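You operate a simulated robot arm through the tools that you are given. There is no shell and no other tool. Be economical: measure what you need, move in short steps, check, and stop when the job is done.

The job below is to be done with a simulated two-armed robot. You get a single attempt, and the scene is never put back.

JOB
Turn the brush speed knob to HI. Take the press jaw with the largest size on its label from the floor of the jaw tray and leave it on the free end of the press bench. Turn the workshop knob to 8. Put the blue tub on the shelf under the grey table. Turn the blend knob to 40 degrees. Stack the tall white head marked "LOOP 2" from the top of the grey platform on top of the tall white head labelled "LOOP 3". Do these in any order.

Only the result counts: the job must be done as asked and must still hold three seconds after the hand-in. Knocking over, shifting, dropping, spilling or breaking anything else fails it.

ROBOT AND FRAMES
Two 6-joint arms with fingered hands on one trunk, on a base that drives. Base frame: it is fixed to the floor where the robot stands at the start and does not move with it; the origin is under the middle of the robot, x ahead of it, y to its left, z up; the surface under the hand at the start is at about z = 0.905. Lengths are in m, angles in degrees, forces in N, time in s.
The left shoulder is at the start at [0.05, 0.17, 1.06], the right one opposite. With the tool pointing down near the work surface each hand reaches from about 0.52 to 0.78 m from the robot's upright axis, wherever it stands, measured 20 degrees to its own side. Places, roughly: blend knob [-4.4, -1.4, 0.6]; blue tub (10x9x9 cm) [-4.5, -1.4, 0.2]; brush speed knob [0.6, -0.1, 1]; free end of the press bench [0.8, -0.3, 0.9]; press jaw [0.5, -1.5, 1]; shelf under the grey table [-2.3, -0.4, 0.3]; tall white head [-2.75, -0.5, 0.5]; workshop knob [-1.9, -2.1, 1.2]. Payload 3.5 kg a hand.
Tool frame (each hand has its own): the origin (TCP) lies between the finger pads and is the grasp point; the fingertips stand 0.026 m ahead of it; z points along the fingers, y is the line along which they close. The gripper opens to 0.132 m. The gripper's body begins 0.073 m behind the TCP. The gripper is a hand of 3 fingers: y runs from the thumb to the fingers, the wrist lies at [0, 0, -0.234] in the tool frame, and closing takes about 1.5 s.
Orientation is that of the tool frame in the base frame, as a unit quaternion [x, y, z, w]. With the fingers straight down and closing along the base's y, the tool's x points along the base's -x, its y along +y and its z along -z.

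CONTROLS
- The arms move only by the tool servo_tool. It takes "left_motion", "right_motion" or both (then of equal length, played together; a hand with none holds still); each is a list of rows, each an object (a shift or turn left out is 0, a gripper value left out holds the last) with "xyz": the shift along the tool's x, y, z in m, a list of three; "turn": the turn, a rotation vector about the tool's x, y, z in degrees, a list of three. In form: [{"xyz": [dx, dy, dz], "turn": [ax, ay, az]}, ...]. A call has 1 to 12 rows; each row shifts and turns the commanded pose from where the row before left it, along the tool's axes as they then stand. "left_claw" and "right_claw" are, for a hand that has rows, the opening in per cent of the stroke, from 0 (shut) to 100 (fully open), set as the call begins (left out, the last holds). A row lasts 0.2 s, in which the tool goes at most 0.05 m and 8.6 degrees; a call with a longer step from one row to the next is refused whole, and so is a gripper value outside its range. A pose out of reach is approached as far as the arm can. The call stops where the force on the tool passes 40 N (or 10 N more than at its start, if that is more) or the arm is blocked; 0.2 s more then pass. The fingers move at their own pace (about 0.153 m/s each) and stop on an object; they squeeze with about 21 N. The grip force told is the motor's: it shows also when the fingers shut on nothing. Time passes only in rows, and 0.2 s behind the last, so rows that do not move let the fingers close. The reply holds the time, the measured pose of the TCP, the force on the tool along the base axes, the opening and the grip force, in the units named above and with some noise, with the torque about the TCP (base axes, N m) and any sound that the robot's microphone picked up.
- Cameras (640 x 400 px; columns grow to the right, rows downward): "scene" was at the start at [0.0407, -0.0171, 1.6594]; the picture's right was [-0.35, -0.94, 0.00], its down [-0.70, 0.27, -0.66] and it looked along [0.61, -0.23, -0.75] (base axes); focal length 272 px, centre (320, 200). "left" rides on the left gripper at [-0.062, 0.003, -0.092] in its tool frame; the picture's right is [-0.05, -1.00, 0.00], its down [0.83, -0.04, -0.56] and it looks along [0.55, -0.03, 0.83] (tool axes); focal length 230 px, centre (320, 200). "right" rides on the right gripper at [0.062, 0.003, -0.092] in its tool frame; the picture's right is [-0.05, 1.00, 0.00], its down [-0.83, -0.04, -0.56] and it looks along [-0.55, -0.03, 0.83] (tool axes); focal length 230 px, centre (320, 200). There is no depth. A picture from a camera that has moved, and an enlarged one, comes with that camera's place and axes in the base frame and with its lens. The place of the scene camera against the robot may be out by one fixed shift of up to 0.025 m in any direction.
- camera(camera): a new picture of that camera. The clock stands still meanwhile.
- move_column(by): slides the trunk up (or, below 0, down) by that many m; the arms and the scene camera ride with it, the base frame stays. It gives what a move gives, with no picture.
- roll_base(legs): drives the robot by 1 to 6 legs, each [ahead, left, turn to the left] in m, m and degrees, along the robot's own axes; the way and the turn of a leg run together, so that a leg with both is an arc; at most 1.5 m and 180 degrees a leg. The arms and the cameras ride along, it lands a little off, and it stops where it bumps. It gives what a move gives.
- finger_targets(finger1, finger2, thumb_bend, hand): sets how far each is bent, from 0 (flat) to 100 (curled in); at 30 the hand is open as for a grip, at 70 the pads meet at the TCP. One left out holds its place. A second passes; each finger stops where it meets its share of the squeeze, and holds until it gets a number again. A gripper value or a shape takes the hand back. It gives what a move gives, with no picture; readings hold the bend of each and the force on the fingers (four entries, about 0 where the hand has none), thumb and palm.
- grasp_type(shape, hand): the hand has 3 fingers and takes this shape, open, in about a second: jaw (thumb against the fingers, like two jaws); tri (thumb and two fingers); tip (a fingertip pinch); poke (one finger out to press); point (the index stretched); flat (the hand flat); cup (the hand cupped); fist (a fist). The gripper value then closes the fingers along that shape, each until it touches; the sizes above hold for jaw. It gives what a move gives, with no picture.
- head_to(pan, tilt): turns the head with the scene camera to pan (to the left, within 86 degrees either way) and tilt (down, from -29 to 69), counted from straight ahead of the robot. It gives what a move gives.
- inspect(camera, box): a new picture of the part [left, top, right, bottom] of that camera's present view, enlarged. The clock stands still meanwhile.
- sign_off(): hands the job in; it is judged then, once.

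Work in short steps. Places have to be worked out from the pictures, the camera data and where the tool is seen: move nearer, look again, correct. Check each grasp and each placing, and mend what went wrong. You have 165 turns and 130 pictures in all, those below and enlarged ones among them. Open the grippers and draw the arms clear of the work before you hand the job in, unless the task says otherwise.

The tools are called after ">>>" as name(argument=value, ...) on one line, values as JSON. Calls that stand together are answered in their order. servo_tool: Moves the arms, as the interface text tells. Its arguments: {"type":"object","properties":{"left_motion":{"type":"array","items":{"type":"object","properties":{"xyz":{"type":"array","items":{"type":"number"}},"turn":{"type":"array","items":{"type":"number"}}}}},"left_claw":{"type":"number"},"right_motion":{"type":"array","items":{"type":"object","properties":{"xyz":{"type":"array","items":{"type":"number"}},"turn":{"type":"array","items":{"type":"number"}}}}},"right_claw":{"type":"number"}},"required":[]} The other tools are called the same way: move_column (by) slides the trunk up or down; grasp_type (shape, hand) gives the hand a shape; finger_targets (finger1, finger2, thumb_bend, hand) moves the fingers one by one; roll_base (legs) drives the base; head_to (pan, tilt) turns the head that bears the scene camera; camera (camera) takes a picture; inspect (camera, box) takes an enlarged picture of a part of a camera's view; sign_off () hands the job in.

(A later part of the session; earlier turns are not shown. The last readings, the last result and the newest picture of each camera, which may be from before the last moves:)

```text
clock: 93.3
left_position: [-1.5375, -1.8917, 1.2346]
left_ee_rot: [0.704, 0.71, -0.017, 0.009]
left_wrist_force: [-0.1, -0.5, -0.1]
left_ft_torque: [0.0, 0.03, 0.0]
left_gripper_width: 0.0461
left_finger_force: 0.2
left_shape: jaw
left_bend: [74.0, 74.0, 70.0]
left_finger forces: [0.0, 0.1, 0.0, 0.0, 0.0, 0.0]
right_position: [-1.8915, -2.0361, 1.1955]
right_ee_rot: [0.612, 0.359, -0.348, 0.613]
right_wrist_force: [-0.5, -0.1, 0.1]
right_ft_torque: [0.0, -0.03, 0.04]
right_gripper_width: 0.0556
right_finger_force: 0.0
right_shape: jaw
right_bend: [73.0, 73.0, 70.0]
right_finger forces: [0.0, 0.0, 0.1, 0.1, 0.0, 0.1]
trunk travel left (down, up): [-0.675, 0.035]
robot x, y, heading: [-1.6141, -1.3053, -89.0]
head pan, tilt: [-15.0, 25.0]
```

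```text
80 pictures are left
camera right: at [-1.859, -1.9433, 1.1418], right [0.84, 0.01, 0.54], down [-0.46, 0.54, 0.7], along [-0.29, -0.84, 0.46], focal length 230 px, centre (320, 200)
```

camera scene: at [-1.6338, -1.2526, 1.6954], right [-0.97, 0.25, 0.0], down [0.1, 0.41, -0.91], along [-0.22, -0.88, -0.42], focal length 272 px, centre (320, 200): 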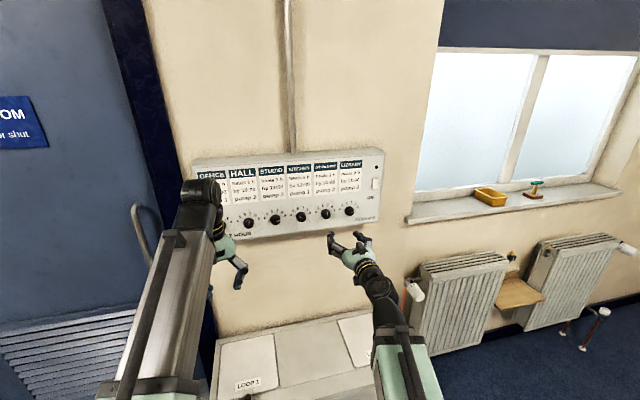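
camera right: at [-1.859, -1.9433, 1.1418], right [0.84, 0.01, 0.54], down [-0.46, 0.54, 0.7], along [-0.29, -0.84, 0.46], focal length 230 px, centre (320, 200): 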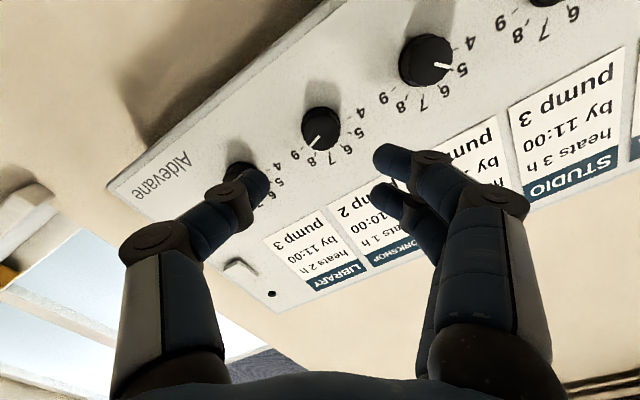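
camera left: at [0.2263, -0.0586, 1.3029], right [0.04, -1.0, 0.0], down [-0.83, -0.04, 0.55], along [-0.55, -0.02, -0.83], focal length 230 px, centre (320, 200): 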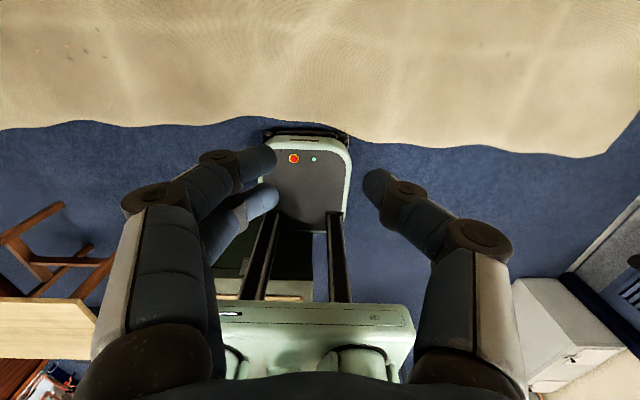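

I enlarge the dial.

>>> inspect(camera="right", box=[270, 85, 390, 185])

```text
4.00 times, centred on (330, 135) of right
camera zoom: at [-1.859, -1.9433, 1.1418], right [0.84, 0.01, 0.54], down [-0.46, 0.54, 0.7], along [-0.29, -0.84, 0.46], focal length 920 px, centre (280, 460)
```

zoom: 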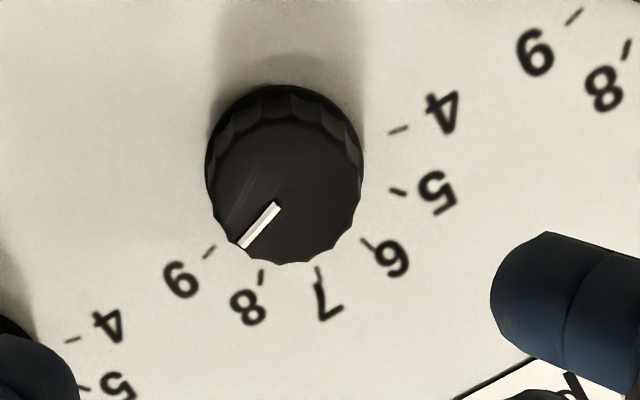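

When gripped the pointer was right on 8, but the release spun it to about 9: about 24 N of sideways load was stored in the grip. I regrip, turn back about 26°, then null the side load before releasing.

>>> servo_tool(right_motion=[{"xyz": [0, 0, 0.04]}, {"xyz": [0, 0, 0.035]}, {"xyz": [0, 0, 0.02]}, {}])

>>> servo_tool(right_motion=[{}, {}, {}, {}, {}], right_claw=0)

>>> inspect(camera="right", box=[240, 120, 400, 240])

```text
clock: 94.3
left_position: [-1.5365, -1.8922, 1.2341]
left_ee_rot: [0.704, 0.71, -0.017, 0.007]
left_wrist_force: [-0.1, -0.1, 0.2]
left_ft_torque: [0.0, 0.0, 0.0]
left_gripper_width: 0.0458
left_finger_force: 0.0
left_shape: jaw
left_bend: [74.0, 74.0, 70.0]
left_finger forces: [0.1, 0.0, 0.1, 0.0, 0.0, 0.0]
right_position: [-1.8874, -2.1293, 1.1936]
right_ee_rot: [0.612, 0.359, -0.348, 0.613]
right_wrist_force: [0.5, 0.1, -0.1]
right_ft_torque: [0.01, -0.02, 0.0]
right_gripper_width: 0.0551
right_finger_force: 0.0
right_shape: jaw
right_bend: [73.0, 73.0, 70.0]
right_finger forces: [0.1, 0.0, 0.0, 0.0, 0.0, 0.0]
trunk travel left (down, up): [-0.675, 0.035]
robot x, y, heading: [-1.6173, -1.3043, -89.0]
head pan, tilt: [-15.0, 25.0]
```

```text
clock: 95.5
left_position: [-1.5369, -1.8924, 1.2342]
left_ee_rot: [0.704, 0.71, -0.017, 0.008]
left_wrist_force: [0.8, 0.7, 0.3]
left_ft_torque: [-0.01, -0.01, 0.03]
left_gripper_width: 0.0459
left_finger_force: 0.1
left_shape: jaw
left_bend: [74.0, 74.0, 70.0]
left_finger forces: [0.0, 0.0, 0.0, 0.1, 0.1, 0.0]
right_position: [-1.889, -2.1301, 1.1916]
right_ee_rot: [0.612, 0.359, -0.348, 0.613]
right_wrist_force: [0.6, 0.0, -1.1]
right_ft_torque: [0.03, 0.01, 0.03]
right_gripper_width: 0.0246
right_finger_force: 20.9
right_shape: jaw
right_bend: [73.0, 73.0, 70.0]
right_finger forces: [9.1, 9.3, 0.0, 0.0, 18.7, 0.0]
trunk travel left (down, up): [-0.675, 0.035]
robot x, y, heading: [-1.6145, -1.3077, -88.9]
head pan, tilt: [-15.0, 25.0]
```

```text
3.33 times, centred on (320, 180) of right
camera zoom: at [-1.8562, -2.0372, 1.1401], right [0.84, 0.01, 0.54], down [-0.46, 0.54, 0.7], along [-0.29, -0.84, 0.46], focal length 767 px, centre (320, 267)
```

zoom: 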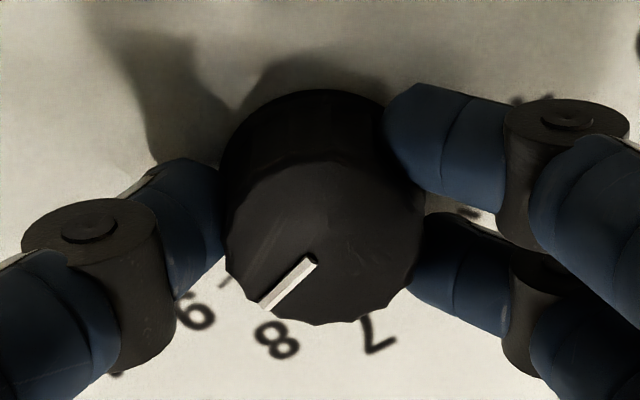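

Now well centred with almost no side load. The pointer sits near 9, so I turn back 33° and check the forces and the pointer while still gripped.

>>> servo_tool(right_motion=[{"turn": [0, 0, -8.3]}, {"turn": [0, 0, -8.3]}, {"turn": [0, 0, -8.3]}, {"turn": [0, 0, -8.3]}, {}])

>>> inspect(camera="right", box=[240, 120, 400, 240])

```text
clock: 96.7
left_position: [-1.5392, -1.8938, 1.2331]
left_ee_rot: [0.704, 0.71, -0.018, 0.008]
left_wrist_force: [-1.2, 0.5, 0.0]
left_ft_torque: [-0.04, 0.01, -0.01]
left_gripper_width: 0.0457
left_finger_force: 0.0
left_shape: jaw
left_bend: [74.0, 74.0, 70.0]
left_finger forces: [0.1, 0.0, 0.0, 0.0, 0.0, 0.1]
right_position: [-1.889, -2.1307, 1.1937]
right_ee_rot: [0.488, 0.522, -0.506, 0.483]
right_wrist_force: [-4.5, 14.0, -26.5]
right_ft_torque: [0.48, 0.0, -0.13]
right_gripper_width: 0.0247
right_finger_force: 21.0
right_shape: jaw
right_bend: [73.0, 73.0, 70.0]
right_finger forces: [16.1, 8.1, 0.0, 0.0, 25.4, 0.0]
right hand out of reach, approached as far as the arm can: row 4
trunk travel left (down, up): [-0.675, 0.035]
robot x, y, heading: [-1.616, -1.304, -89.0]
head pan, tilt: [-15.0, 25.0]
```

```text
3.33 times, centred on (320, 180) of right
camera zoom: at [-1.8907, -2.0376, 1.1328], right [1.0, 0.01, 0.0], down [0.0, 0.54, 0.84], along [0.01, -0.84, 0.54], focal length 767 px, centre (320, 267)
```

zoom: 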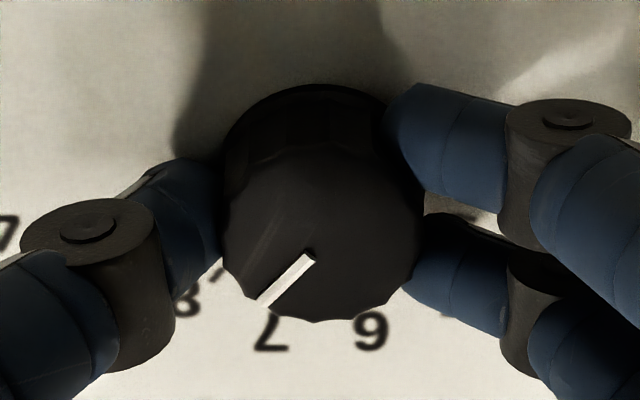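

The pointer now matches 8, but 26 N of downward load has built up. I shift the hand down a few mm to null it before releasing.

>>> servo_tool(right_motion=[{"xyz": [0.003, 0, -0.001]}, {}])

```text
clock: 97.3
left_position: [-1.5387, -1.8934, 1.2341]
left_ee_rot: [0.704, 0.71, -0.016, 0.008]
left_wrist_force: [0.0, -0.2, 0.1]
left_ft_torque: [-0.01, 0.01, 0.02]
left_gripper_width: 0.046
left_finger_force: 0.1
left_shape: jaw
left_bend: [74.0, 74.0, 70.0]
left_finger forces: [0.1, 0.0, 0.0, 0.0, 0.1, 0.1]
right_position: [-1.8897, -2.1311, 1.194]
right_ee_rot: [0.489, 0.521, -0.506, 0.484]
right_wrist_force: [-6.5, 10.6, -28.4]
right_ft_torque: [0.52, 0.0, -0.17]
right_gripper_width: 0.0247
right_finger_force: 21.3
right_shape: jaw
right_bend: [73.0, 73.0, 70.0]
right_finger forces: [16.5, 7.7, 0.0, 0.0, 25.2, 0.1]
trunk travel left (down, up): [-0.675, 0.035]
robot x, y, heading: [-1.6157, -1.3021, -89.3]
head pan, tilt: [-15.0, 25.0]
```

The arm gave no movement there; I lower the trunk 4 mm instead.

>>> move_column(by=-0.004)

```text
clock: 97.8
left_position: [-1.5379, -1.8928, 1.2304]
left_ee_rot: [0.704, 0.71, -0.017, 0.007]
left_wrist_force: [-0.8, 0.6, 0.4]
left_ft_torque: [0.0, 0.01, 0.01]
left_gripper_width: 0.0461
left_finger_force: 0.1
left_shape: jaw
left_bend: [74.0, 74.0, 70.0]
left_finger forces: [0.0, 0.1, 0.0, 0.0, 0.1, 0.0]
right_position: [-1.8902, -2.1313, 1.1944]
right_ee_rot: [0.487, 0.521, -0.507, 0.484]
right_wrist_force: [-7.0, 3.0, -13.8]
right_ft_torque: [0.25, -0.01, -0.2]
right_gripper_width: 0.0244
right_finger_force: 21.3
right_shape: jaw
right_bend: [73.0, 73.0, 70.0]
right_finger forces: [11.6, 8.2, 0.0, 0.1, 24.7, 0.1]
trunk travel left (down, up): [-0.671, 0.039]
robot x, y, heading: [-1.6154, -1.3082, -89.1]
head pan, tilt: [-15.0, 25.0]
```

That halved the load; another 3.5 mm.

>>> move_column(by=-0.0035)

>>> servo_tool(right_motion=[{"xyz": [0, -0.0012, 0]}, {}])

>>> inspect(camera="right", box=[240, 120, 400, 240])

```text
clock: 98.4
left_position: [-1.5372, -1.893, 1.2287]
left_ee_rot: [0.704, 0.71, -0.017, 0.009]
left_wrist_force: [0.4, 0.0, -1.2]
left_ft_torque: [0.0, -0.02, -0.02]
left_gripper_width: 0.0459
left_finger_force: 0.0
left_shape: jaw
left_bend: [74.0, 74.0, 70.0]
left_finger forces: [0.1, 0.0, 0.1, 0.0, 0.1, 0.0]
right_position: [-1.8892, -2.129, 1.1923]
right_ee_rot: [0.487, 0.519, -0.507, 0.486]
right_wrist_force: [-8.0, -4.6, 6.5]
right_ft_torque: [-0.15, -0.04, -0.19]
right_gripper_width: 0.0244
right_finger_force: 20.4
right_shape: jaw
right_bend: [73.0, 73.0, 70.0]
right_finger forces: [6.8, 9.1, 0.0, 0.1, 23.4, 0.0]
trunk travel left (down, up): [-0.668, 0.042]
robot x, y, heading: [-1.6176, -1.3041, -89.2]
head pan, tilt: [-15.0, 25.0]
```

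```text
clock: 99.0
left_position: [-1.537, -1.8925, 1.2284]
left_ee_rot: [0.704, 0.709, -0.017, 0.008]
left_wrist_force: [0.2, 0.0, -1.0]
left_ft_torque: [0.0, -0.01, -0.03]
left_gripper_width: 0.0461
left_finger_force: 0.1
left_shape: jaw
left_bend: [74.0, 74.0, 70.0]
left_finger forces: [0.1, 0.1, 0.1, 0.1, 0.0, 0.1]
right_position: [-1.8877, -2.1297, 1.192]
right_ee_rot: [0.487, 0.52, -0.506, 0.486]
right_wrist_force: [-6.4, -6.4, 14.2]
right_ft_torque: [-0.26, 0.0, -0.08]
right_gripper_width: 0.0236
right_finger_force: 21.2
right_shape: jaw
right_bend: [73.0, 73.0, 70.0]
right_finger forces: [6.3, 10.7, 0.0, 0.0, 21.0, 0.0]
trunk travel left (down, up): [-0.668, 0.042]
robot x, y, heading: [-1.6154, -1.3033, -89.0]
head pan, tilt: [-15.0, 25.0]
```

```text
3.33 times, centred on (320, 180) of right
camera zoom: at [-1.8895, -2.0363, 1.1298], right [1.0, 0.01, 0.0], down [0.0, 0.54, 0.84], along [0.01, -0.84, 0.54], focal length 767 px, centre (320, 267)
```

zoom: 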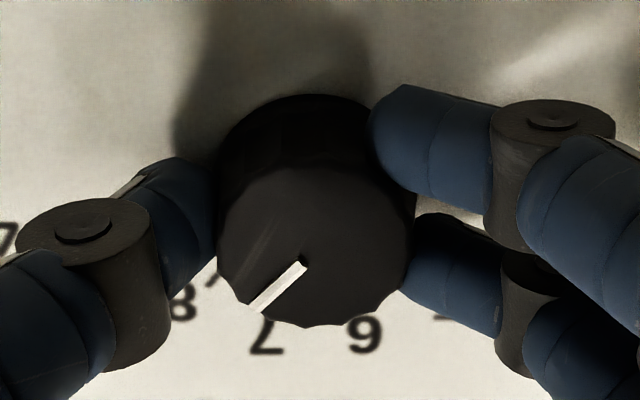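

Slight overshoot (+14 N); I raise 2 mm and then release, keeping the hand still until open.

>>> move_column(by=0.002)

>>> servo_tool(right_motion=[{}, {}, {}, {}, {}], right_claw=42)

>>> servo_tool(right_motion=[{"xyz": [0, 0, -0.03]}, {"xyz": [0, 0, -0.04]}, {"xyz": [0, 0, -0.03]}, {}])

>>> inspect(camera="right", box=[260, 70, 400, 170])

```text
clock: 99.5
left_position: [-1.5367, -1.8918, 1.2297]
left_ee_rot: [0.704, 0.71, -0.018, 0.007]
left_wrist_force: [0.2, -1.1, -0.1]
left_ft_torque: [0.0, -0.01, -0.01]
left_gripper_width: 0.0461
left_finger_force: 0.1
left_shape: jaw
left_bend: [74.0, 74.0, 70.0]
left_finger forces: [0.0, 0.0, 0.1, 0.0, 0.0, 0.1]
right_position: [-1.889, -2.129, 1.1925]
right_ee_rot: [0.487, 0.521, -0.506, 0.485]
right_wrist_force: [-3.9, -4.5, 10.0]
right_ft_torque: [-0.14, 0.02, -0.12]
right_gripper_width: 0.0237
right_finger_force: 20.9
right_shape: jaw
right_bend: [73.0, 73.0, 70.0]
right_finger forces: [7.9, 10.7, 0.0, 0.0, 20.9, 0.0]
trunk travel left (down, up): [-0.67, 0.04]
robot x, y, heading: [-1.6183, -1.3032, -89.0]
head pan, tilt: [-15.0, 25.0]
```

```text
clock: 100.7
left_position: [-1.5371, -1.8917, 1.2295]
left_ee_rot: [0.704, 0.71, -0.016, 0.007]
left_wrist_force: [-0.1, -0.5, 0.3]
left_ft_torque: [-0.01, 0.0, 0.01]
left_gripper_width: 0.0458
left_finger_force: 0.1
left_shape: jaw
left_bend: [74.0, 74.0, 70.0]
left_finger forces: [0.1, 0.0, 0.0, 0.1, 0.0, 0.0]
right_position: [-1.8878, -2.1294, 1.1918]
right_ee_rot: [0.487, 0.521, -0.506, 0.485]
right_wrist_force: [-0.1, 1.3, 0.8]
right_ft_torque: [0.01, 0.01, 0.0]
right_gripper_width: 0.0549
right_finger_force: 0.1
right_shape: jaw
right_bend: [73.0, 73.0, 70.0]
right_finger forces: [0.0, 0.0, 0.1, 0.1, 0.1, 0.0]
trunk travel left (down, up): [-0.67, 0.04]
robot x, y, heading: [-1.6153, -1.3041, -89.2]
head pan, tilt: [-15.0, 25.0]
```

```text
clock: 101.7
left_position: [-1.5357, -1.8928, 1.2311]
left_ee_rot: [0.704, 0.71, -0.017, 0.007]
left_wrist_force: [-0.3, 0.4, 0.4]
left_ft_torque: [-0.05, 0.0, 0.01]
left_gripper_width: 0.0459
left_finger_force: 0.1
left_shape: jaw
left_bend: [74.0, 74.0, 70.0]
left_finger forces: [0.1, 0.0, 0.0, 0.0, 0.0, 0.0]
right_position: [-1.8891, -2.031, 1.1942]
right_ee_rot: [0.488, 0.52, -0.507, 0.484]
right_wrist_force: [0.3, 0.0, 0.1]
right_ft_torque: [0.0, 0.02, -0.02]
right_gripper_width: 0.0548
right_finger_force: 0.1
right_shape: jaw
right_bend: [73.0, 73.0, 70.0]
right_finger forces: [0.0, 0.1, 0.0, 0.0, 0.0, 0.0]
trunk travel left (down, up): [-0.67, 0.04]
robot x, y, heading: [-1.6171, -1.3041, -89.0]
head pan, tilt: [-15.0, 25.0]
```

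```text
4.00 times, centred on (330, 120) of right
camera zoom: at [-1.8899, -1.9379, 1.1327], right [1.0, 0.01, 0.0], down [0.0, 0.54, 0.84], along [0.01, -0.84, 0.54], focal length 920 px, centre (280, 520)
```

zoom: 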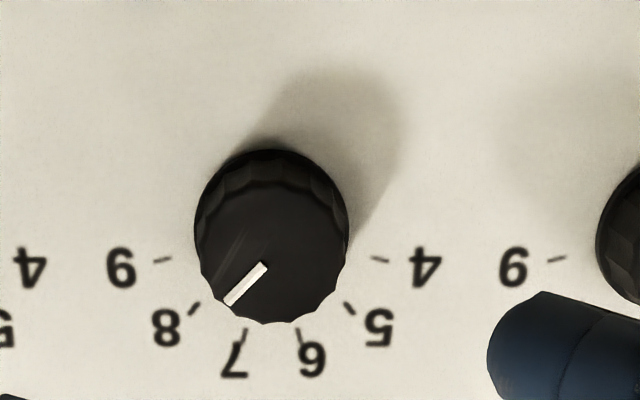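

The pointer sits exactly on 8. I retreat, pitch the right tool back down, roll away from the wall and look round for the next jobs.

>>> roll_base(legs=[[-0.1, 0, 0]])

>>> servo_tool(right_motion=[{"turn": [0, 8.2, 0]}, {"turn": [0, 8.2, 0]}, {"turn": [0, 8.2, 0]}, {"turn": [0, 8.2, 0]}, {"turn": [0, 8.2, 0]}, {"turn": [0, 8.2, 0]}, {"turn": [0, 8.2, 0]}, {"turn": [0, 8.2, 0]}, {"turn": [0, 8.2, 0]}, {"turn": [0, 8.2, 0]}, {"turn": [0, 8, 0]}, {}])

>>> head_to(pan=-75, tilt=25)

>>> camera(camera="scene")

```text
clock: 102.8
left_position: [-1.5363, -1.7897, 1.2303]
left_ee_rot: [0.703, 0.711, -0.018, 0.008]
left_wrist_force: [-0.9, 0.8, 0.6]
left_ft_torque: [0.0, 0.01, 0.01]
left_gripper_width: 0.0457
left_finger_force: 0.0
left_shape: jaw
left_bend: [74.0, 74.0, 70.0]
left_finger forces: [0.0, 0.1, 0.1, 0.0, 0.0, 0.0]
right_position: [-1.8866, -1.9282, 1.1949]
right_ee_rot: [0.486, 0.521, -0.505, 0.487]
right_wrist_force: [0.6, 0.3, 0.0]
right_ft_torque: [0.02, 0.0, 0.01]
right_gripper_width: 0.0547
right_finger_force: 0.0
right_shape: jaw
right_bend: [73.0, 73.0, 70.0]
right_finger forces: [0.0, 0.1, 0.0, 0.1, 0.1, 0.0]
trunk travel left (down, up): [-0.67, 0.04]
robot x, y, heading: [-1.619, -1.2035, -89.1]
head pan, tilt: [-15.0, 25.0]
```

```text
clock: 105.4
left_position: [-1.5364, -1.7902, 1.2295]
left_ee_rot: [0.702, 0.712, -0.016, 0.007]
left_wrist_force: [-0.4, -0.8, -0.2]
left_ft_torque: [-0.03, 0.01, -0.01]
left_gripper_width: 0.0457
left_finger_force: 0.0
left_shape: jaw
left_bend: [74.0, 74.0, 70.0]
left_finger forces: [0.0, 0.0, 0.0, 0.0, 0.0, 0.0]
right_position: [-1.884, -1.903, 1.1845]
right_ee_rot: [0.701, 0.713, -0.014, -0.026]
right_wrist_force: [-0.2, -0.1, 0.2]
right_ft_torque: [0.02, 0.0, -0.01]
right_gripper_width: 0.0548
right_finger_force: 0.1
right_shape: jaw
right_bend: [73.0, 73.0, 70.0]
right_finger forces: [0.1, 0.1, 0.0, 0.1, 0.0, 0.0]
right hand out of reach, approached as far as the arm can: row 11
trunk travel left (down, up): [-0.67, 0.04]
robot x, y, heading: [-1.6213, -1.1984, -88.9]
head pan, tilt: [-15.0, 25.0]
```

```text
clock: 106.7
left_position: [-1.5365, -1.7904, 1.2293]
left_ee_rot: [0.703, 0.711, -0.017, 0.007]
left_wrist_force: [-0.1, 0.3, 0.1]
left_ft_torque: [0.01, 0.0, 0.0]
left_gripper_width: 0.046
left_finger_force: 0.1
left_shape: jaw
left_bend: [74.0, 74.0, 70.0]
left_finger forces: [0.1, 0.0, 0.0, 0.0, 0.1, 0.1]
right_position: [-1.8835, -1.9025, 1.1849]
right_ee_rot: [0.701, 0.712, -0.015, -0.025]
right_wrist_force: [-1.5, -0.4, 0.4]
right_ft_torque: [0.0, 0.01, -0.01]
right_gripper_width: 0.0553
right_finger_force: 0.0
right_shape: jaw
right_bend: [73.0, 73.0, 70.0]
right_finger forces: [0.1, 0.1, 0.0, 0.0, 0.0, 0.0]
trunk travel left (down, up): [-0.67, 0.04]
robot x, y, heading: [-1.6195, -1.203, -89.2]
head pan, tilt: [-75.0, 25.0]
```

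```text
74 pictures are left
camera scene: at [-1.7004, -1.1776, 1.6899], right [-0.28, 0.96, 0.0], down [0.41, 0.12, -0.91], along [-0.87, -0.25, -0.42], focal length 272 px, centre (320, 200)
```

scene: 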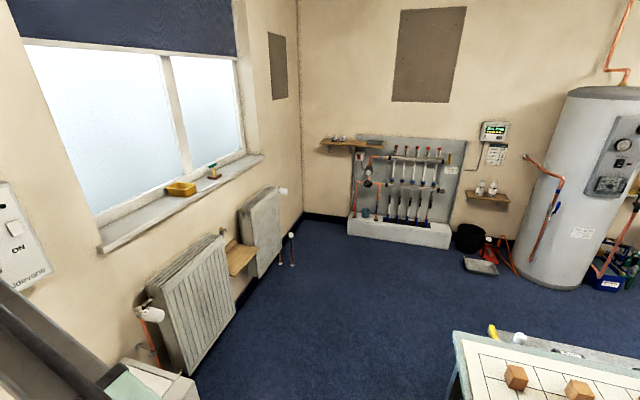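

The manifold with the blend knob is on the far wall, and the table is at right. I turn right to face that wall and look at the table and platform.

>>> roll_base(legs=[[0, 0, -91]])

>>> head_to(pan=-25, tilt=42)

>>> camera(camera="scene")

```text
clock: 110.9
left_position: [-2.2057, -1.2898, 1.2289]
left_ee_rot: [1.0, 0.011, -0.017, -0.006]
left_wrist_force: [0.4, -0.4, 0.5]
left_ft_torque: [0.0, -0.01, -0.01]
left_gripper_width: 0.0459
left_finger_force: 0.0
left_shape: jaw
left_bend: [74.0, 74.0, 70.0]
left_finger forces: [0.0, 0.1, 0.1, 0.0, 0.0, 0.0]
right_position: [-2.3221, -0.9422, 1.1848]
right_ee_rot: [0.999, 0.012, 0.008, -0.028]
right_wrist_force: [0.2, 0.8, -0.4]
right_ft_torque: [0.0, -0.01, 0.0]
right_gripper_width: 0.0551
right_finger_force: 0.0
right_shape: jaw
right_bend: [73.0, 73.0, 70.0]
right_finger forces: [0.1, 0.0, 0.0, 0.0, 0.1, 0.1]
trunk travel left (down, up): [-0.67, 0.04]
robot x, y, heading: [-1.6191, -1.2057, -178.6]
head pan, tilt: [-75.0, 25.0]
```

```text
clock: 112.1
left_position: [-2.2049, -1.2898, 1.2295]
left_ee_rot: [1.0, 0.011, -0.017, -0.007]
left_wrist_force: [0.0, -0.5, 0.2]
left_ft_torque: [-0.04, -0.02, -0.04]
left_gripper_width: 0.0461
left_finger_force: 0.0
left_shape: jaw
left_bend: [74.0, 74.0, 70.0]
left_finger forces: [0.1, 0.1, 0.1, 0.1, 0.0, 0.0]
right_position: [-2.3221, -0.9426, 1.1842]
right_ee_rot: [1.0, 0.013, 0.008, -0.026]
right_wrist_force: [0.2, 0.4, 0.0]
right_ft_torque: [0.0, 0.02, 0.03]
right_gripper_width: 0.0547
right_finger_force: 0.0
right_shape: jaw
right_bend: [73.0, 73.0, 70.0]
right_finger forces: [0.0, 0.0, 0.0, 0.0, 0.1, 0.1]
trunk travel left (down, up): [-0.67, 0.04]
robot x, y, heading: [-1.6191, -1.2039, -178.6]
head pan, tilt: [-25.0, 42.0]
```

```text
73 pictures are left
camera scene: at [-1.6479, -1.1574, 1.6637], right [0.4, 0.92, 0.0], down [0.61, -0.27, -0.74], along [-0.68, 0.3, -0.67], focal length 272 px, centre (320, 200)
```

scene: 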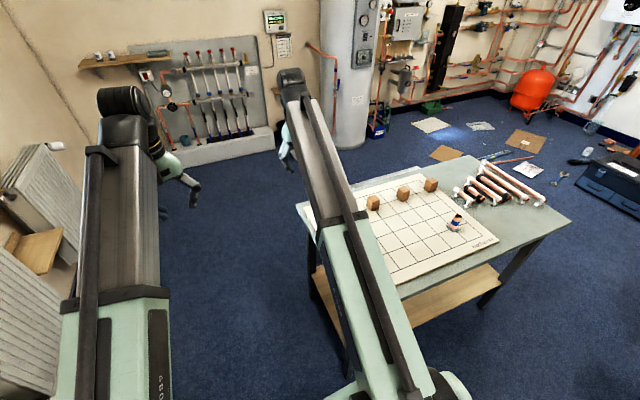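

The grey table with its wooden shelf is at right; the platform is hidden behind my arm. I drive forward along the lane beside the table and look again.

>>> roll_base(legs=[[0, 0.2, -1.4], [0.9, 0, 0]])

>>> head_to(pan=-75, tilt=45)

>>> camera(camera="scene")

```text
clock: 117.9
left_position: [-3.0799, -1.4883, 1.2288]
left_ee_rot: [1.0, 0.002, -0.017, -0.007]
left_wrist_force: [0.0, -0.4, 0.1]
left_ft_torque: [-0.01, -0.01, -0.01]
left_gripper_width: 0.0457
left_finger_force: 0.1
left_shape: jaw
left_bend: [74.0, 74.0, 70.0]
left_finger forces: [0.0, 0.0, 0.1, 0.1, 0.0, 0.0]
right_position: [-3.1894, -1.1402, 1.1844]
right_ee_rot: [1.0, 0.006, 0.008, -0.027]
right_wrist_force: [0.0, 0.0, 0.3]
right_ft_torque: [0.02, 0.0, -0.03]
right_gripper_width: 0.055
right_finger_force: 0.1
right_shape: jaw
right_bend: [73.0, 73.0, 70.0]
right_finger forces: [0.0, 0.0, 0.0, 0.1, 0.1, 0.1]
trunk travel left (down, up): [-0.67, 0.04]
robot x, y, heading: [-2.4944, -1.4091, -179.3]
head pan, tilt: [-25.0, 42.0]
```

```text
clock: 119.1
left_position: [-3.0792, -1.4879, 1.2298]
left_ee_rot: [1.0, 0.002, -0.017, -0.007]
left_wrist_force: [0.6, 0.8, 0.3]
left_ft_torque: [-0.01, 0.03, -0.02]
left_gripper_width: 0.0457
left_finger_force: 0.0
left_shape: jaw
left_bend: [74.0, 74.0, 70.0]
left_finger forces: [0.0, 0.0, 0.0, 0.0, 0.0, 0.0]
right_position: [-3.1898, -1.1398, 1.1846]
right_ee_rot: [1.0, 0.005, 0.006, -0.027]
right_wrist_force: [0.4, -0.4, -0.4]
right_ft_torque: [0.02, 0.0, -0.03]
right_gripper_width: 0.055
right_finger_force: 0.0
right_shape: jaw
right_bend: [73.0, 73.0, 70.0]
right_finger forces: [0.0, 0.0, 0.0, 0.0, 0.0, 0.0]
trunk travel left (down, up): [-0.67, 0.04]
robot x, y, heading: [-2.4887, -1.4106, -179.3]
head pan, tilt: [-75.0, 45.0]
```

```text
72 pictures are left
camera scene: at [-2.4657, -1.3209, 1.6594], right [0.96, 0.27, 0.0], down [0.19, -0.68, -0.71], along [-0.19, 0.68, -0.71], focal length 272 px, centre (320, 200)
```

scene: 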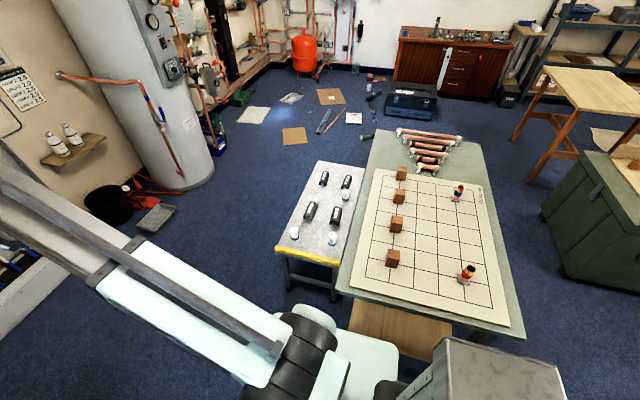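

The grey platform with a yellow edge, carrying small heads, stands at the table's far-left side. I zoom in on it.

>>> inspect(camera="scene", box=[260, 150, 380, 280])

>>> inspect(camera="scene", box=[320, 270, 560, 400])

```text
3.08 times, centred on (320, 215) of scene
camera zoom: at [-2.4657, -1.3209, 1.6594], right [0.96, 0.27, 0.0], down [0.19, -0.68, -0.71], along [-0.19, 0.68, -0.71], focal length 836 px, centre (320, 154)
```

zoom: 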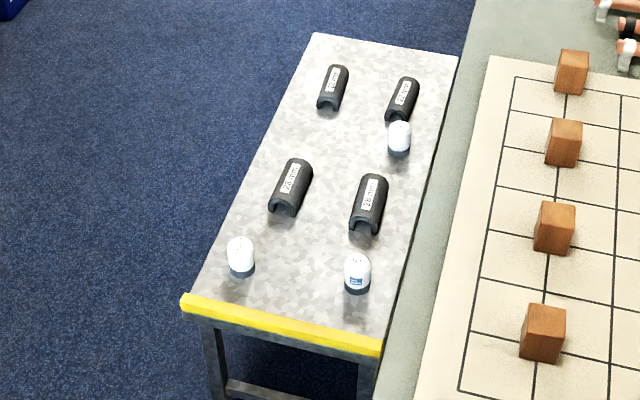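

```text
2.67 times, centred on (440, 335) of scene
camera zoom: at [-2.4657, -1.3209, 1.6594], right [0.96, 0.27, 0.0], down [0.19, -0.68, -0.71], along [-0.19, 0.68, -0.71], focal length 724 px, centre (0, -160)
```

zoom: 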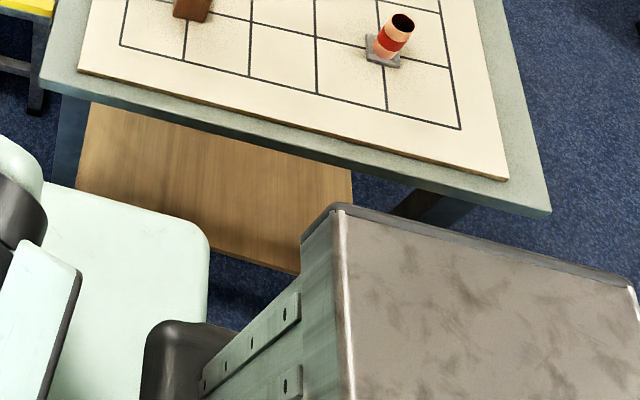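

Three tall white heads stand on the platform at about [-2.84,-0.49], [-2.64,-0.46] and [-2.64,-0.13]. I drive in front of the platform facing it and use the hand cameras to read the labels.

>>> roll_base(legs=[[0.36, 0, 0], [0, 0, -90]])

>>> head_to(pan=-5, tilt=55)

>>> camera(camera="scene")

```text
clock: 125.3
left_position: [-2.9321, -0.8238, 1.2286]
left_ee_rot: [0.707, -0.707, -0.007, -0.017]
left_wrist_force: [0.1, 0.5, 0.2]
left_ft_torque: [-0.01, 0.02, 0.0]
left_gripper_width: 0.0459
left_finger_force: 0.1
left_shape: jaw
left_bend: [74.0, 74.0, 70.0]
left_finger forces: [0.0, 0.1, 0.0, 0.0, 0.0, 0.0]
right_position: [-2.5834, -0.7169, 1.1855]
right_ee_rot: [0.71, -0.704, 0.024, -0.013]
right_wrist_force: [-0.2, 0.9, 0.7]
right_ft_torque: [0.04, -0.01, 0.0]
right_gripper_width: 0.0547
right_finger_force: 0.0
right_shape: jaw
right_bend: [73.0, 73.0, 70.0]
right_finger forces: [0.0, 0.0, 0.0, 0.0, 0.0, 0.1]
trunk travel left (down, up): [-0.67, 0.04]
robot x, y, heading: [-2.8576, -1.4099, 90.3]
head pan, tilt: [-75.0, 45.0]
```

```text
clock: 126.7
left_position: [-2.9333, -0.8254, 1.2287]
left_ee_rot: [0.707, -0.707, -0.007, -0.017]
left_wrist_force: [0.3, 0.7, 0.3]
left_ft_torque: [0.03, -0.02, 0.0]
left_gripper_width: 0.0456
left_finger_force: 0.1
left_shape: jaw
left_bend: [74.0, 74.0, 70.0]
left_finger forces: [0.0, 0.0, 0.1, 0.0, 0.0, 0.0]
right_position: [-2.584, -0.7159, 1.1853]
right_ee_rot: [0.709, -0.705, 0.024, -0.013]
right_wrist_force: [-0.4, -0.4, -0.5]
right_ft_torque: [0.0, -0.01, -0.03]
right_gripper_width: 0.055
right_finger_force: 0.1
right_shape: jaw
right_bend: [73.0, 73.0, 70.0]
right_finger forces: [0.0, 0.0, 0.0, 0.0, 0.0, 0.0]
trunk travel left (down, up): [-0.67, 0.04]
robot x, y, heading: [-2.8578, -1.4166, 90.5]
head pan, tilt: [-5.0, 55.0]
```

```text
69 pictures are left
camera scene: at [-2.8426, -1.3713, 1.6459], right [1.0, -0.08, 0.0], down [-0.06, -0.82, -0.57], along [0.05, 0.57, -0.82], focal length 272 px, centre (320, 200)
```

scene: 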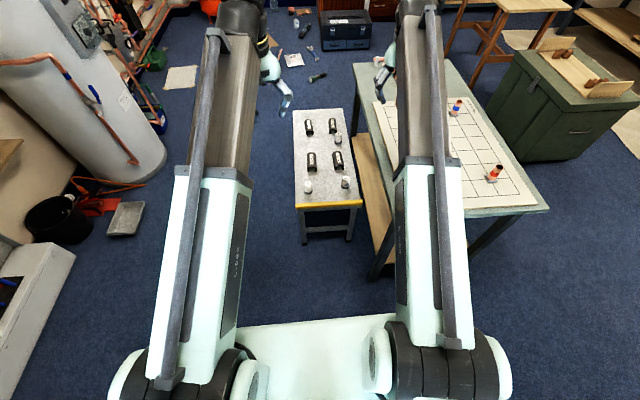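

The platform is directly ahead. I zoom in to read the labels.

>>> inspect(camera="scene", box=[290, 105, 370, 210])

>>> inspect(camera="scene", box=[290, 170, 360, 200])

```text
3.81 times, centred on (330, 158) of scene
camera zoom: at [-2.8426, -1.3713, 1.6459], right [1.0, -0.08, 0.0], down [-0.06, -0.82, -0.57], along [0.05, 0.57, -0.82], focal length 1035 px, centre (282, 362)
```

zoom: 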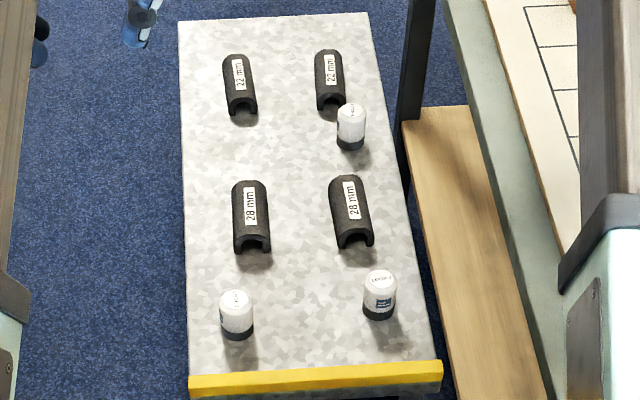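

```text
9.14 times, centred on (325, 185) of scene
camera zoom: at [-2.8426, -1.3713, 1.6459], right [1.0, -0.08, 0.0], down [-0.06, -0.82, -0.57], along [0.05, 0.57, -0.82], focal length 2484 px, centre (274, 337)
```

zoom: 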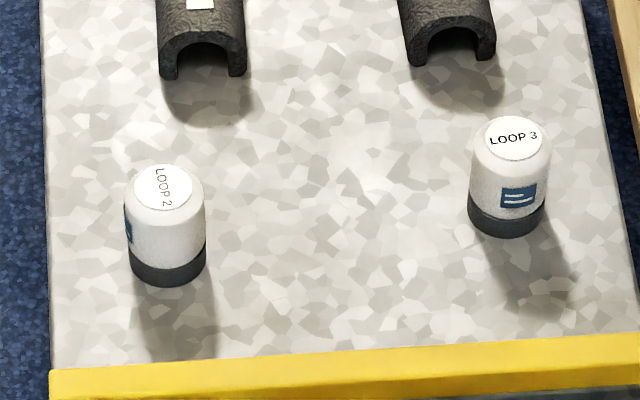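

LOOP 2 is front-left (about [-2.83,-0.47]) and LOOP 3 front-right (about [-2.62,-0.45]). I tuck the right hand inward away from the table, drive closer, then lower the trunk.

>>> servo_tool(right_motion=[{"xyz": [0, 0.03, 0]}, {"xyz": [0, 0.03, 0]}, {"xyz": [0, 0.02, 0]}])

>>> roll_base(legs=[[0.28, -0.05, -0.5]])

>>> inspect(camera="scene", box=[240, 100, 480, 300])

```text
clock: 127.5
left_position: [-2.9323, -0.8247, 1.2293]
left_ee_rot: [0.707, -0.707, -0.007, -0.017]
left_wrist_force: [-0.5, -0.2, 0.9]
left_ft_torque: [-0.01, -0.01, 0.0]
left_gripper_width: 0.0459
left_finger_force: 0.2
left_shape: jaw
left_bend: [74.0, 74.0, 70.0]
left_finger forces: [0.1, 0.1, 0.0, 0.1, 0.0, 0.0]
right_position: [-2.6642, -0.7195, 1.1808]
right_ee_rot: [0.709, -0.705, 0.025, -0.014]
right_wrist_force: [0.3, -0.3, -0.4]
right_ft_torque: [-0.02, -0.02, 0.01]
right_gripper_width: 0.0551
right_finger_force: 0.1
right_shape: jaw
right_bend: [73.0, 73.0, 70.0]
right_finger forces: [0.1, 0.0, 0.0, 0.1, 0.0, 0.1]
trunk travel left (down, up): [-0.67, 0.04]
robot x, y, heading: [-2.8598, -1.4103, 90.6]
head pan, tilt: [-5.0, 55.0]
```

```text
clock: 129.5
left_position: [-2.8769, -0.54, 1.2286]
left_ee_rot: [-0.704, 0.71, 0.007, 0.016]
left_wrist_force: [0.7, 0.8, 0.1]
left_ft_torque: [-0.05, 0.0, 0.0]
left_gripper_width: 0.0462
left_finger_force: 0.0
left_shape: jaw
left_bend: [74.0, 74.0, 70.0]
left_finger forces: [0.0, 0.1, 0.1, 0.1, 0.0, 0.1]
right_position: [-2.6071, -0.4364, 1.1787]
right_ee_rot: [-0.705, 0.709, -0.025, 0.014]
right_wrist_force: [-0.3, 0.6, -0.7]
right_ft_torque: [0.0, 0.03, 0.04]
right_gripper_width: 0.0547
right_finger_force: 0.1
right_shape: jaw
right_bend: [73.0, 73.0, 70.0]
right_finger forces: [0.0, 0.0, 0.0, 0.0, 0.0, 0.0]
trunk travel left (down, up): [-0.67, 0.04]
robot x, y, heading: [-2.8027, -1.1333, 89.7]
head pan, tilt: [-5.0, 55.0]
```

```text
2.00 times, centred on (360, 200) of scene
camera zoom: at [-2.7933, -1.087, 1.6459], right [1.0, -0.09, 0.0], down [-0.07, -0.82, -0.57], along [0.05, 0.57, -0.82], focal length 543 px, centre (240, 200)
```

zoom: 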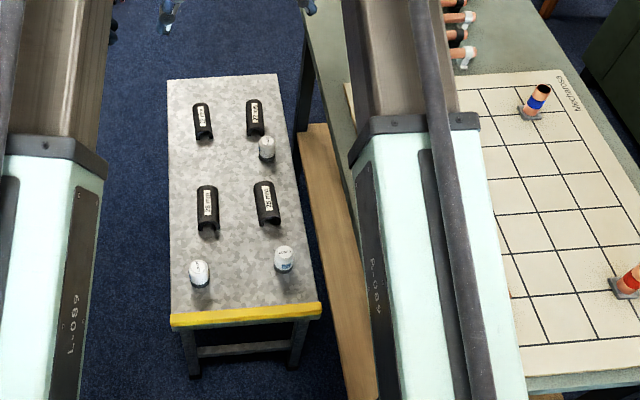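

I'll use the right hand for stacking, as its natural spot is above LOOP 3, and move the left hand out to the left. Then I lower the trunk 0.4 m.

>>> servo_tool(left_motion=[{"xyz": [0, 0.04, 0.01]}, {"xyz": [0, 0.04, 0.01]}, {"xyz": [0, 0.04, 0.01]}, {"xyz": [0, 0.04, 0.01]}, {}])

>>> move_column(by=-0.38)

>>> servo_tool(right_motion=[{"xyz": [0.01, 0.04, 0]}, {"xyz": [0.01, 0.04, 0]}, {"xyz": [0.01, 0.04, 0]}, {"xyz": [0, 0.04, 0]}, {"xyz": [0, 0.04, 0]}, {}], right_claw=75)

>>> camera(camera="right")

```text
clock: 130.7
left_position: [-3.0381, -0.5403, 1.188]
left_ee_rot: [-0.704, 0.71, 0.007, 0.017]
left_wrist_force: [0.0, 0.2, -0.7]
left_ft_torque: [-0.04, 0.06, 0.0]
left_gripper_width: 0.0458
left_finger_force: 0.0
left_shape: jaw
left_bend: [74.0, 74.0, 70.0]
left_finger forces: [0.1, 0.0, 0.0, 0.1, 0.1, 0.1]
right_position: [-2.6061, -0.4362, 1.1789]
right_ee_rot: [-0.705, 0.709, -0.024, 0.015]
right_wrist_force: [-0.6, 0.5, 0.0]
right_ft_torque: [-0.02, -0.01, -0.01]
right_gripper_width: 0.0549
right_finger_force: 0.1
right_shape: jaw
right_bend: [73.0, 73.0, 70.0]
right_finger forces: [0.1, 0.0, 0.0, 0.1, 0.0, 0.1]
trunk travel left (down, up): [-0.67, 0.04]
robot x, y, heading: [-2.8122, -1.1279, 90.0]
head pan, tilt: [-5.0, 55.0]
```

```text
clock: 134.3
left_position: [-3.0388, -0.5408, 0.8076]
left_ee_rot: [-0.704, 0.71, 0.007, 0.018]
left_wrist_force: [-0.1, -0.8, 0.0]
left_ft_torque: [-0.02, -0.01, -0.03]
left_gripper_width: 0.0457
left_finger_force: 0.1
left_shape: jaw
left_bend: [74.0, 74.0, 70.0]
left_finger forces: [0.0, 0.1, 0.0, 0.0, 0.0, 0.0]
right_position: [-2.6078, -0.4369, 0.7997]
right_ee_rot: [-0.705, 0.708, -0.025, 0.013]
right_wrist_force: [-1.3, 0.0, -0.1]
right_ft_torque: [-0.03, -0.03, 0.01]
right_gripper_width: 0.0552
right_finger_force: 0.0
right_shape: jaw
right_bend: [73.0, 73.0, 70.0]
right_finger forces: [0.0, 0.0, 0.1, 0.1, 0.1, 0.0]
trunk travel left (down, up): [-0.29, 0.42]
robot x, y, heading: [-2.8094, -1.1292, 89.5]
head pan, tilt: [-5.0, 55.0]
```

```text
clock: 135.7
left_position: [-3.0388, -0.5392, 0.8087]
left_ee_rot: [-0.704, 0.71, 0.007, 0.017]
left_wrist_force: [-0.7, -0.7, 0.0]
left_ft_torque: [-0.02, -0.02, 0.0]
left_gripper_width: 0.046
left_finger_force: 0.0
left_shape: jaw
left_bend: [74.0, 74.0, 70.0]
left_finger forces: [0.0, 0.0, 0.0, 0.0, 0.1, 0.0]
right_position: [-2.8085, -0.4683, 0.7912]
right_ee_rot: [-0.705, 0.709, -0.024, 0.014]
right_wrist_force: [0.3, 0.2, -0.7]
right_ft_torque: [-0.01, -0.03, 0.0]
right_gripper_width: 0.0988
right_finger_force: 0.2
right_shape: jaw
right_bend: [64.0, 64.0, 60.0]
right_finger forces: [0.1, 0.1, 0.0, 0.0, 0.0, 0.0]
trunk travel left (down, up): [-0.29, 0.42]
robot x, y, heading: [-2.8071, -1.1316, 89.7]
head pan, tilt: [-5.0, 55.0]
```

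```text
65 pictures are left
camera right: at [-2.8163, -0.5284, 0.8818], right [-1.0, 0.06, -0.06], down [0.02, 0.84, 0.54], along [0.08, 0.54, -0.84], focal length 230 px, centre (320, 200)
```

right: 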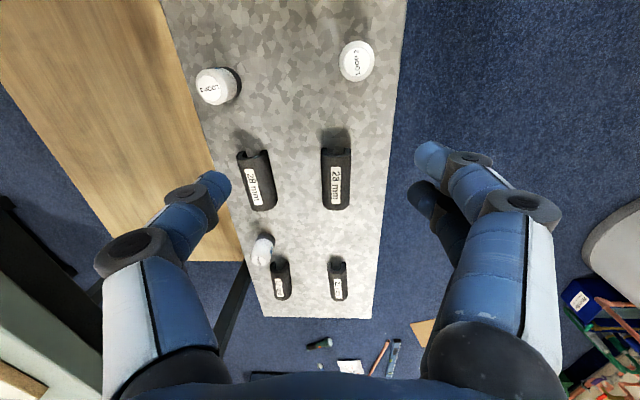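

LOOP 2 appears at about [-2.844,-0.515]. I level the slight tool tilt and move above it, lower.

>>> servo_tool(right_motion=[{"xyz": [0.016, 0.012, 0.03], "turn": [-3.1, -0.8, 0]}, {"xyz": [0.016, 0.012, 0.04]}, {"xyz": [0.015, 0.012, 0.03]}, {}])

>>> camera(camera="right")

```text
clock: 136.7
left_position: [-3.0376, -0.5404, 0.8086]
left_ee_rot: [-0.704, 0.71, 0.007, 0.017]
left_wrist_force: [-0.4, 0.5, 0.6]
left_ft_torque: [0.01, 0.02, 0.03]
left_gripper_width: 0.0458
left_finger_force: 0.1
left_shape: jaw
left_bend: [74.0, 74.0, 70.0]
left_finger forces: [0.0, 0.0, 0.0, 0.0, 0.0, 0.1]
right_position: [-2.8429, -0.5169, 0.6899]
right_ee_rot: [-0.705, 0.709, -0.001, -0.001]
right_wrist_force: [0.0, 0.0, -1.2]
right_ft_torque: [0.0, 0.0, -0.03]
right_gripper_width: 0.0985
right_finger_force: 0.0
right_shape: jaw
right_bend: [64.0, 64.0, 60.0]
right_finger forces: [0.0, 0.0, 0.0, 0.0, 0.0, 0.0]
trunk travel left (down, up): [-0.29, 0.42]
robot x, y, heading: [-2.8064, -1.1296, 89.8]
head pan, tilt: [-5.0, 55.0]
```

```text
64 pictures are left
camera right: at [-2.8464, -0.5781, 0.7802], right [-1.0, 0.06, 0.0], down [0.05, 0.83, 0.55], along [0.03, 0.55, -0.83], focal length 230 px, centre (320, 200)
```

right: 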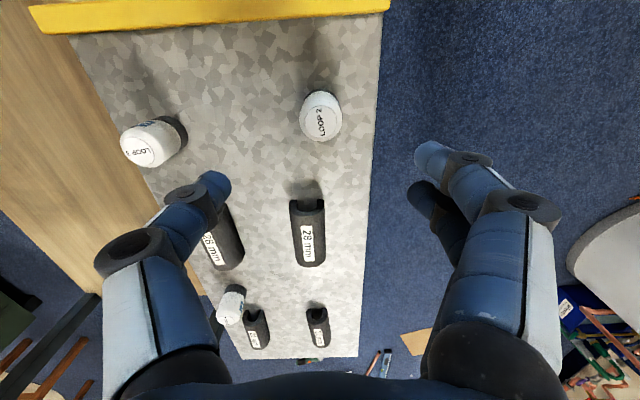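

LOOP 2's top is at about [-2.843,-0.515,0.541], right below the hand. I go down and grip its middle.

>>> servo_tool(right_motion=[{"xyz": [0, 0, 0.05]}, {"xyz": [0, 0, 0.05]}, {"xyz": [0, 0, 0.04]}, {"xyz": [0, 0, 0.03]}, {}], right_claw=70)

>>> camera(camera="right")

```text
clock: 137.9
left_position: [-3.0378, -0.5406, 0.8081]
left_ee_rot: [-0.704, 0.71, 0.007, 0.017]
left_wrist_force: [-0.3, -0.1, 0.0]
left_ft_torque: [0.01, -0.03, -0.05]
left_gripper_width: 0.046
left_finger_force: 0.0
left_shape: jaw
left_bend: [74.0, 74.0, 70.0]
left_finger forces: [0.0, 0.0, 0.0, 0.0, 0.0, 0.0]
right_position: [-2.8416, -0.516, 0.5191]
right_ee_rot: [-0.705, 0.709, -0.001, -0.001]
right_wrist_force: [0.2, 0.3, 0.4]
right_ft_torque: [0.02, 0.02, 0.0]
right_gripper_width: 0.0929
right_finger_force: 0.0
right_shape: jaw
right_bend: [67.0, 67.0, 64.0]
right_finger forces: [0.0, 0.0, 0.1, 0.0, 0.0, 0.0]
trunk travel left (down, up): [-0.29, 0.42]
robot x, y, heading: [-2.8092, -1.1295, 90.1]
head pan, tilt: [-5.0, 55.0]
```

```text
63 pictures are left
camera right: at [-2.8436, -0.5773, 0.6093], right [-1.0, 0.06, 0.0], down [0.05, 0.83, 0.55], along [0.03, 0.55, -0.83], focal length 230 px, centre (320, 200)
```

right: 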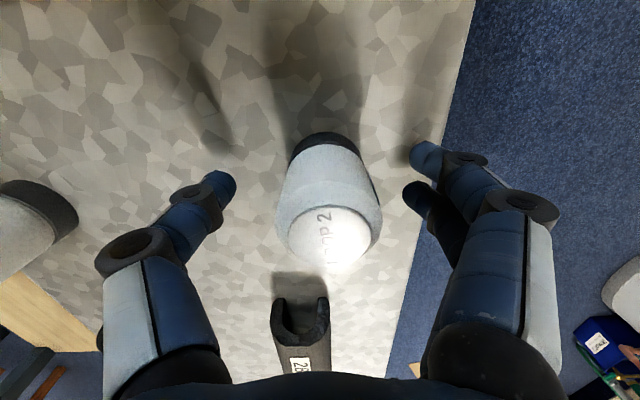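

Head is centred between the fingers. Close.

>>> servo_tool(right_motion=[{"xyz": [0, 0, 0.006]}, {}, {}, {}, {}, {}], right_claw=0)

>>> servo_tool(right_motion=[{"xyz": [0, 0, -0.02]}, {"xyz": [0, 0, -0.03]}, {"xyz": [0, 0, -0.04]}, {"xyz": [0, 0, -0.03]}, {"xyz": [0, 0, -0.03]}, {}])

>>> camera(camera="right")

```text
clock: 139.3
left_position: [-3.0378, -0.5408, 0.8083]
left_ee_rot: [-0.704, 0.71, 0.007, 0.017]
left_wrist_force: [-0.6, 0.0, 0.2]
left_ft_torque: [0.0, 0.0, 0.01]
left_gripper_width: 0.0458
left_finger_force: 0.1
left_shape: jaw
left_bend: [74.0, 74.0, 70.0]
left_finger forces: [0.0, 0.0, 0.1, 0.0, 0.0, 0.0]
right_position: [-2.8403, -0.5147, 0.5138]
right_ee_rot: [-0.705, 0.709, 0.001, 0.0]
right_wrist_force: [1.5, 3.2, 4.9]
right_ft_torque: [0.05, -0.04, -0.02]
right_gripper_width: 0.0392
right_finger_force: 21.0
right_shape: jaw
right_bend: [74.0, 74.0, 70.0]
right_finger forces: [10.0, 8.2, 0.1, 0.0, 20.1, 0.1]
trunk travel left (down, up): [-0.29, 0.42]
robot x, y, heading: [-2.8065, -1.1296, 90.0]
head pan, tilt: [-5.0, 55.0]
```

```text
clock: 140.7
left_position: [-3.0386, -0.5403, 0.8089]
left_ee_rot: [-0.704, 0.71, 0.007, 0.017]
left_wrist_force: [-0.2, -1.0, -0.1]
left_ft_torque: [0.01, 0.01, 0.03]
left_gripper_width: 0.0459
left_finger_force: 0.1
left_shape: jaw
left_bend: [74.0, 74.0, 70.0]
left_finger forces: [0.1, 0.1, 0.0, 0.0, 0.1, 0.0]
right_position: [-2.8423, -0.5137, 0.663]
right_ee_rot: [-0.705, 0.709, -0.001, 0.0]
right_wrist_force: [0.4, -1.0, -0.7]
right_ft_torque: [0.02, 0.0, 0.02]
right_gripper_width: 0.0391
right_finger_force: 20.9
right_shape: jaw
right_bend: [74.0, 74.0, 70.0]
right_finger forces: [10.5, 8.0, 0.1, 0.1, 18.3, 0.0]
trunk travel left (down, up): [-0.29, 0.42]
robot x, y, heading: [-2.8051, -1.1306, 90.1]
head pan, tilt: [-5.0, 55.0]
```

```text
62 pictures are left
camera right: at [-2.8457, -0.5764, 0.7536], right [-1.0, 0.06, 0.0], down [0.05, 0.83, 0.55], along [0.03, 0.55, -0.83], focal length 230 px, centre (320, 200)
```

right: 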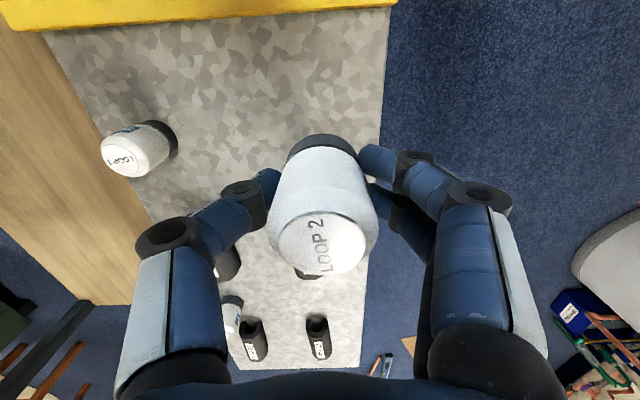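

LOOP 2 is held cleanly. I move toward LOOP 3 with clearance and look again to refine.

>>> servo_tool(right_motion=[{"xyz": [0, -0.04, -0.01]}, {"xyz": [0, -0.04, 0]}, {"xyz": [0, -0.04, 0]}, {}])

>>> camera(camera="right")

```text
clock: 141.7
left_position: [-3.0384, -0.5408, 0.8079]
left_ee_rot: [-0.704, 0.71, 0.007, 0.018]
left_wrist_force: [-0.6, 0.7, -0.4]
left_ft_torque: [-0.02, 0.04, 0.02]
left_gripper_width: 0.046
left_finger_force: 0.1
left_shape: jaw
left_bend: [74.0, 74.0, 70.0]
left_finger forces: [0.0, 0.0, 0.1, 0.0, 0.0, 0.1]
right_position: [-2.7194, -0.514, 0.6723]
right_ee_rot: [-0.705, 0.709, 0.0, 0.0]
right_wrist_force: [0.5, -0.1, -1.9]
right_ft_torque: [0.07, 0.0, 0.0]
right_gripper_width: 0.039
right_finger_force: 21.3
right_shape: jaw
right_bend: [74.0, 74.0, 70.0]
right_finger forces: [10.3, 8.1, 0.0, 0.0, 18.6, 0.0]
trunk travel left (down, up): [-0.29, 0.42]
robot x, y, heading: [-2.8085, -1.1315, 90.0]
head pan, tilt: [-5.0, 55.0]
```

```text
61 pictures are left
camera right: at [-2.7231, -0.5764, 0.7624], right [-1.0, 0.06, 0.0], down [0.05, 0.83, 0.55], along [0.03, 0.55, -0.83], focal length 230 px, centre (320, 200)
```

right: 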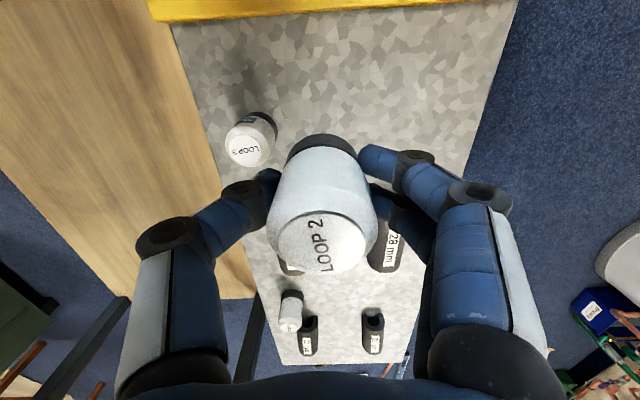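

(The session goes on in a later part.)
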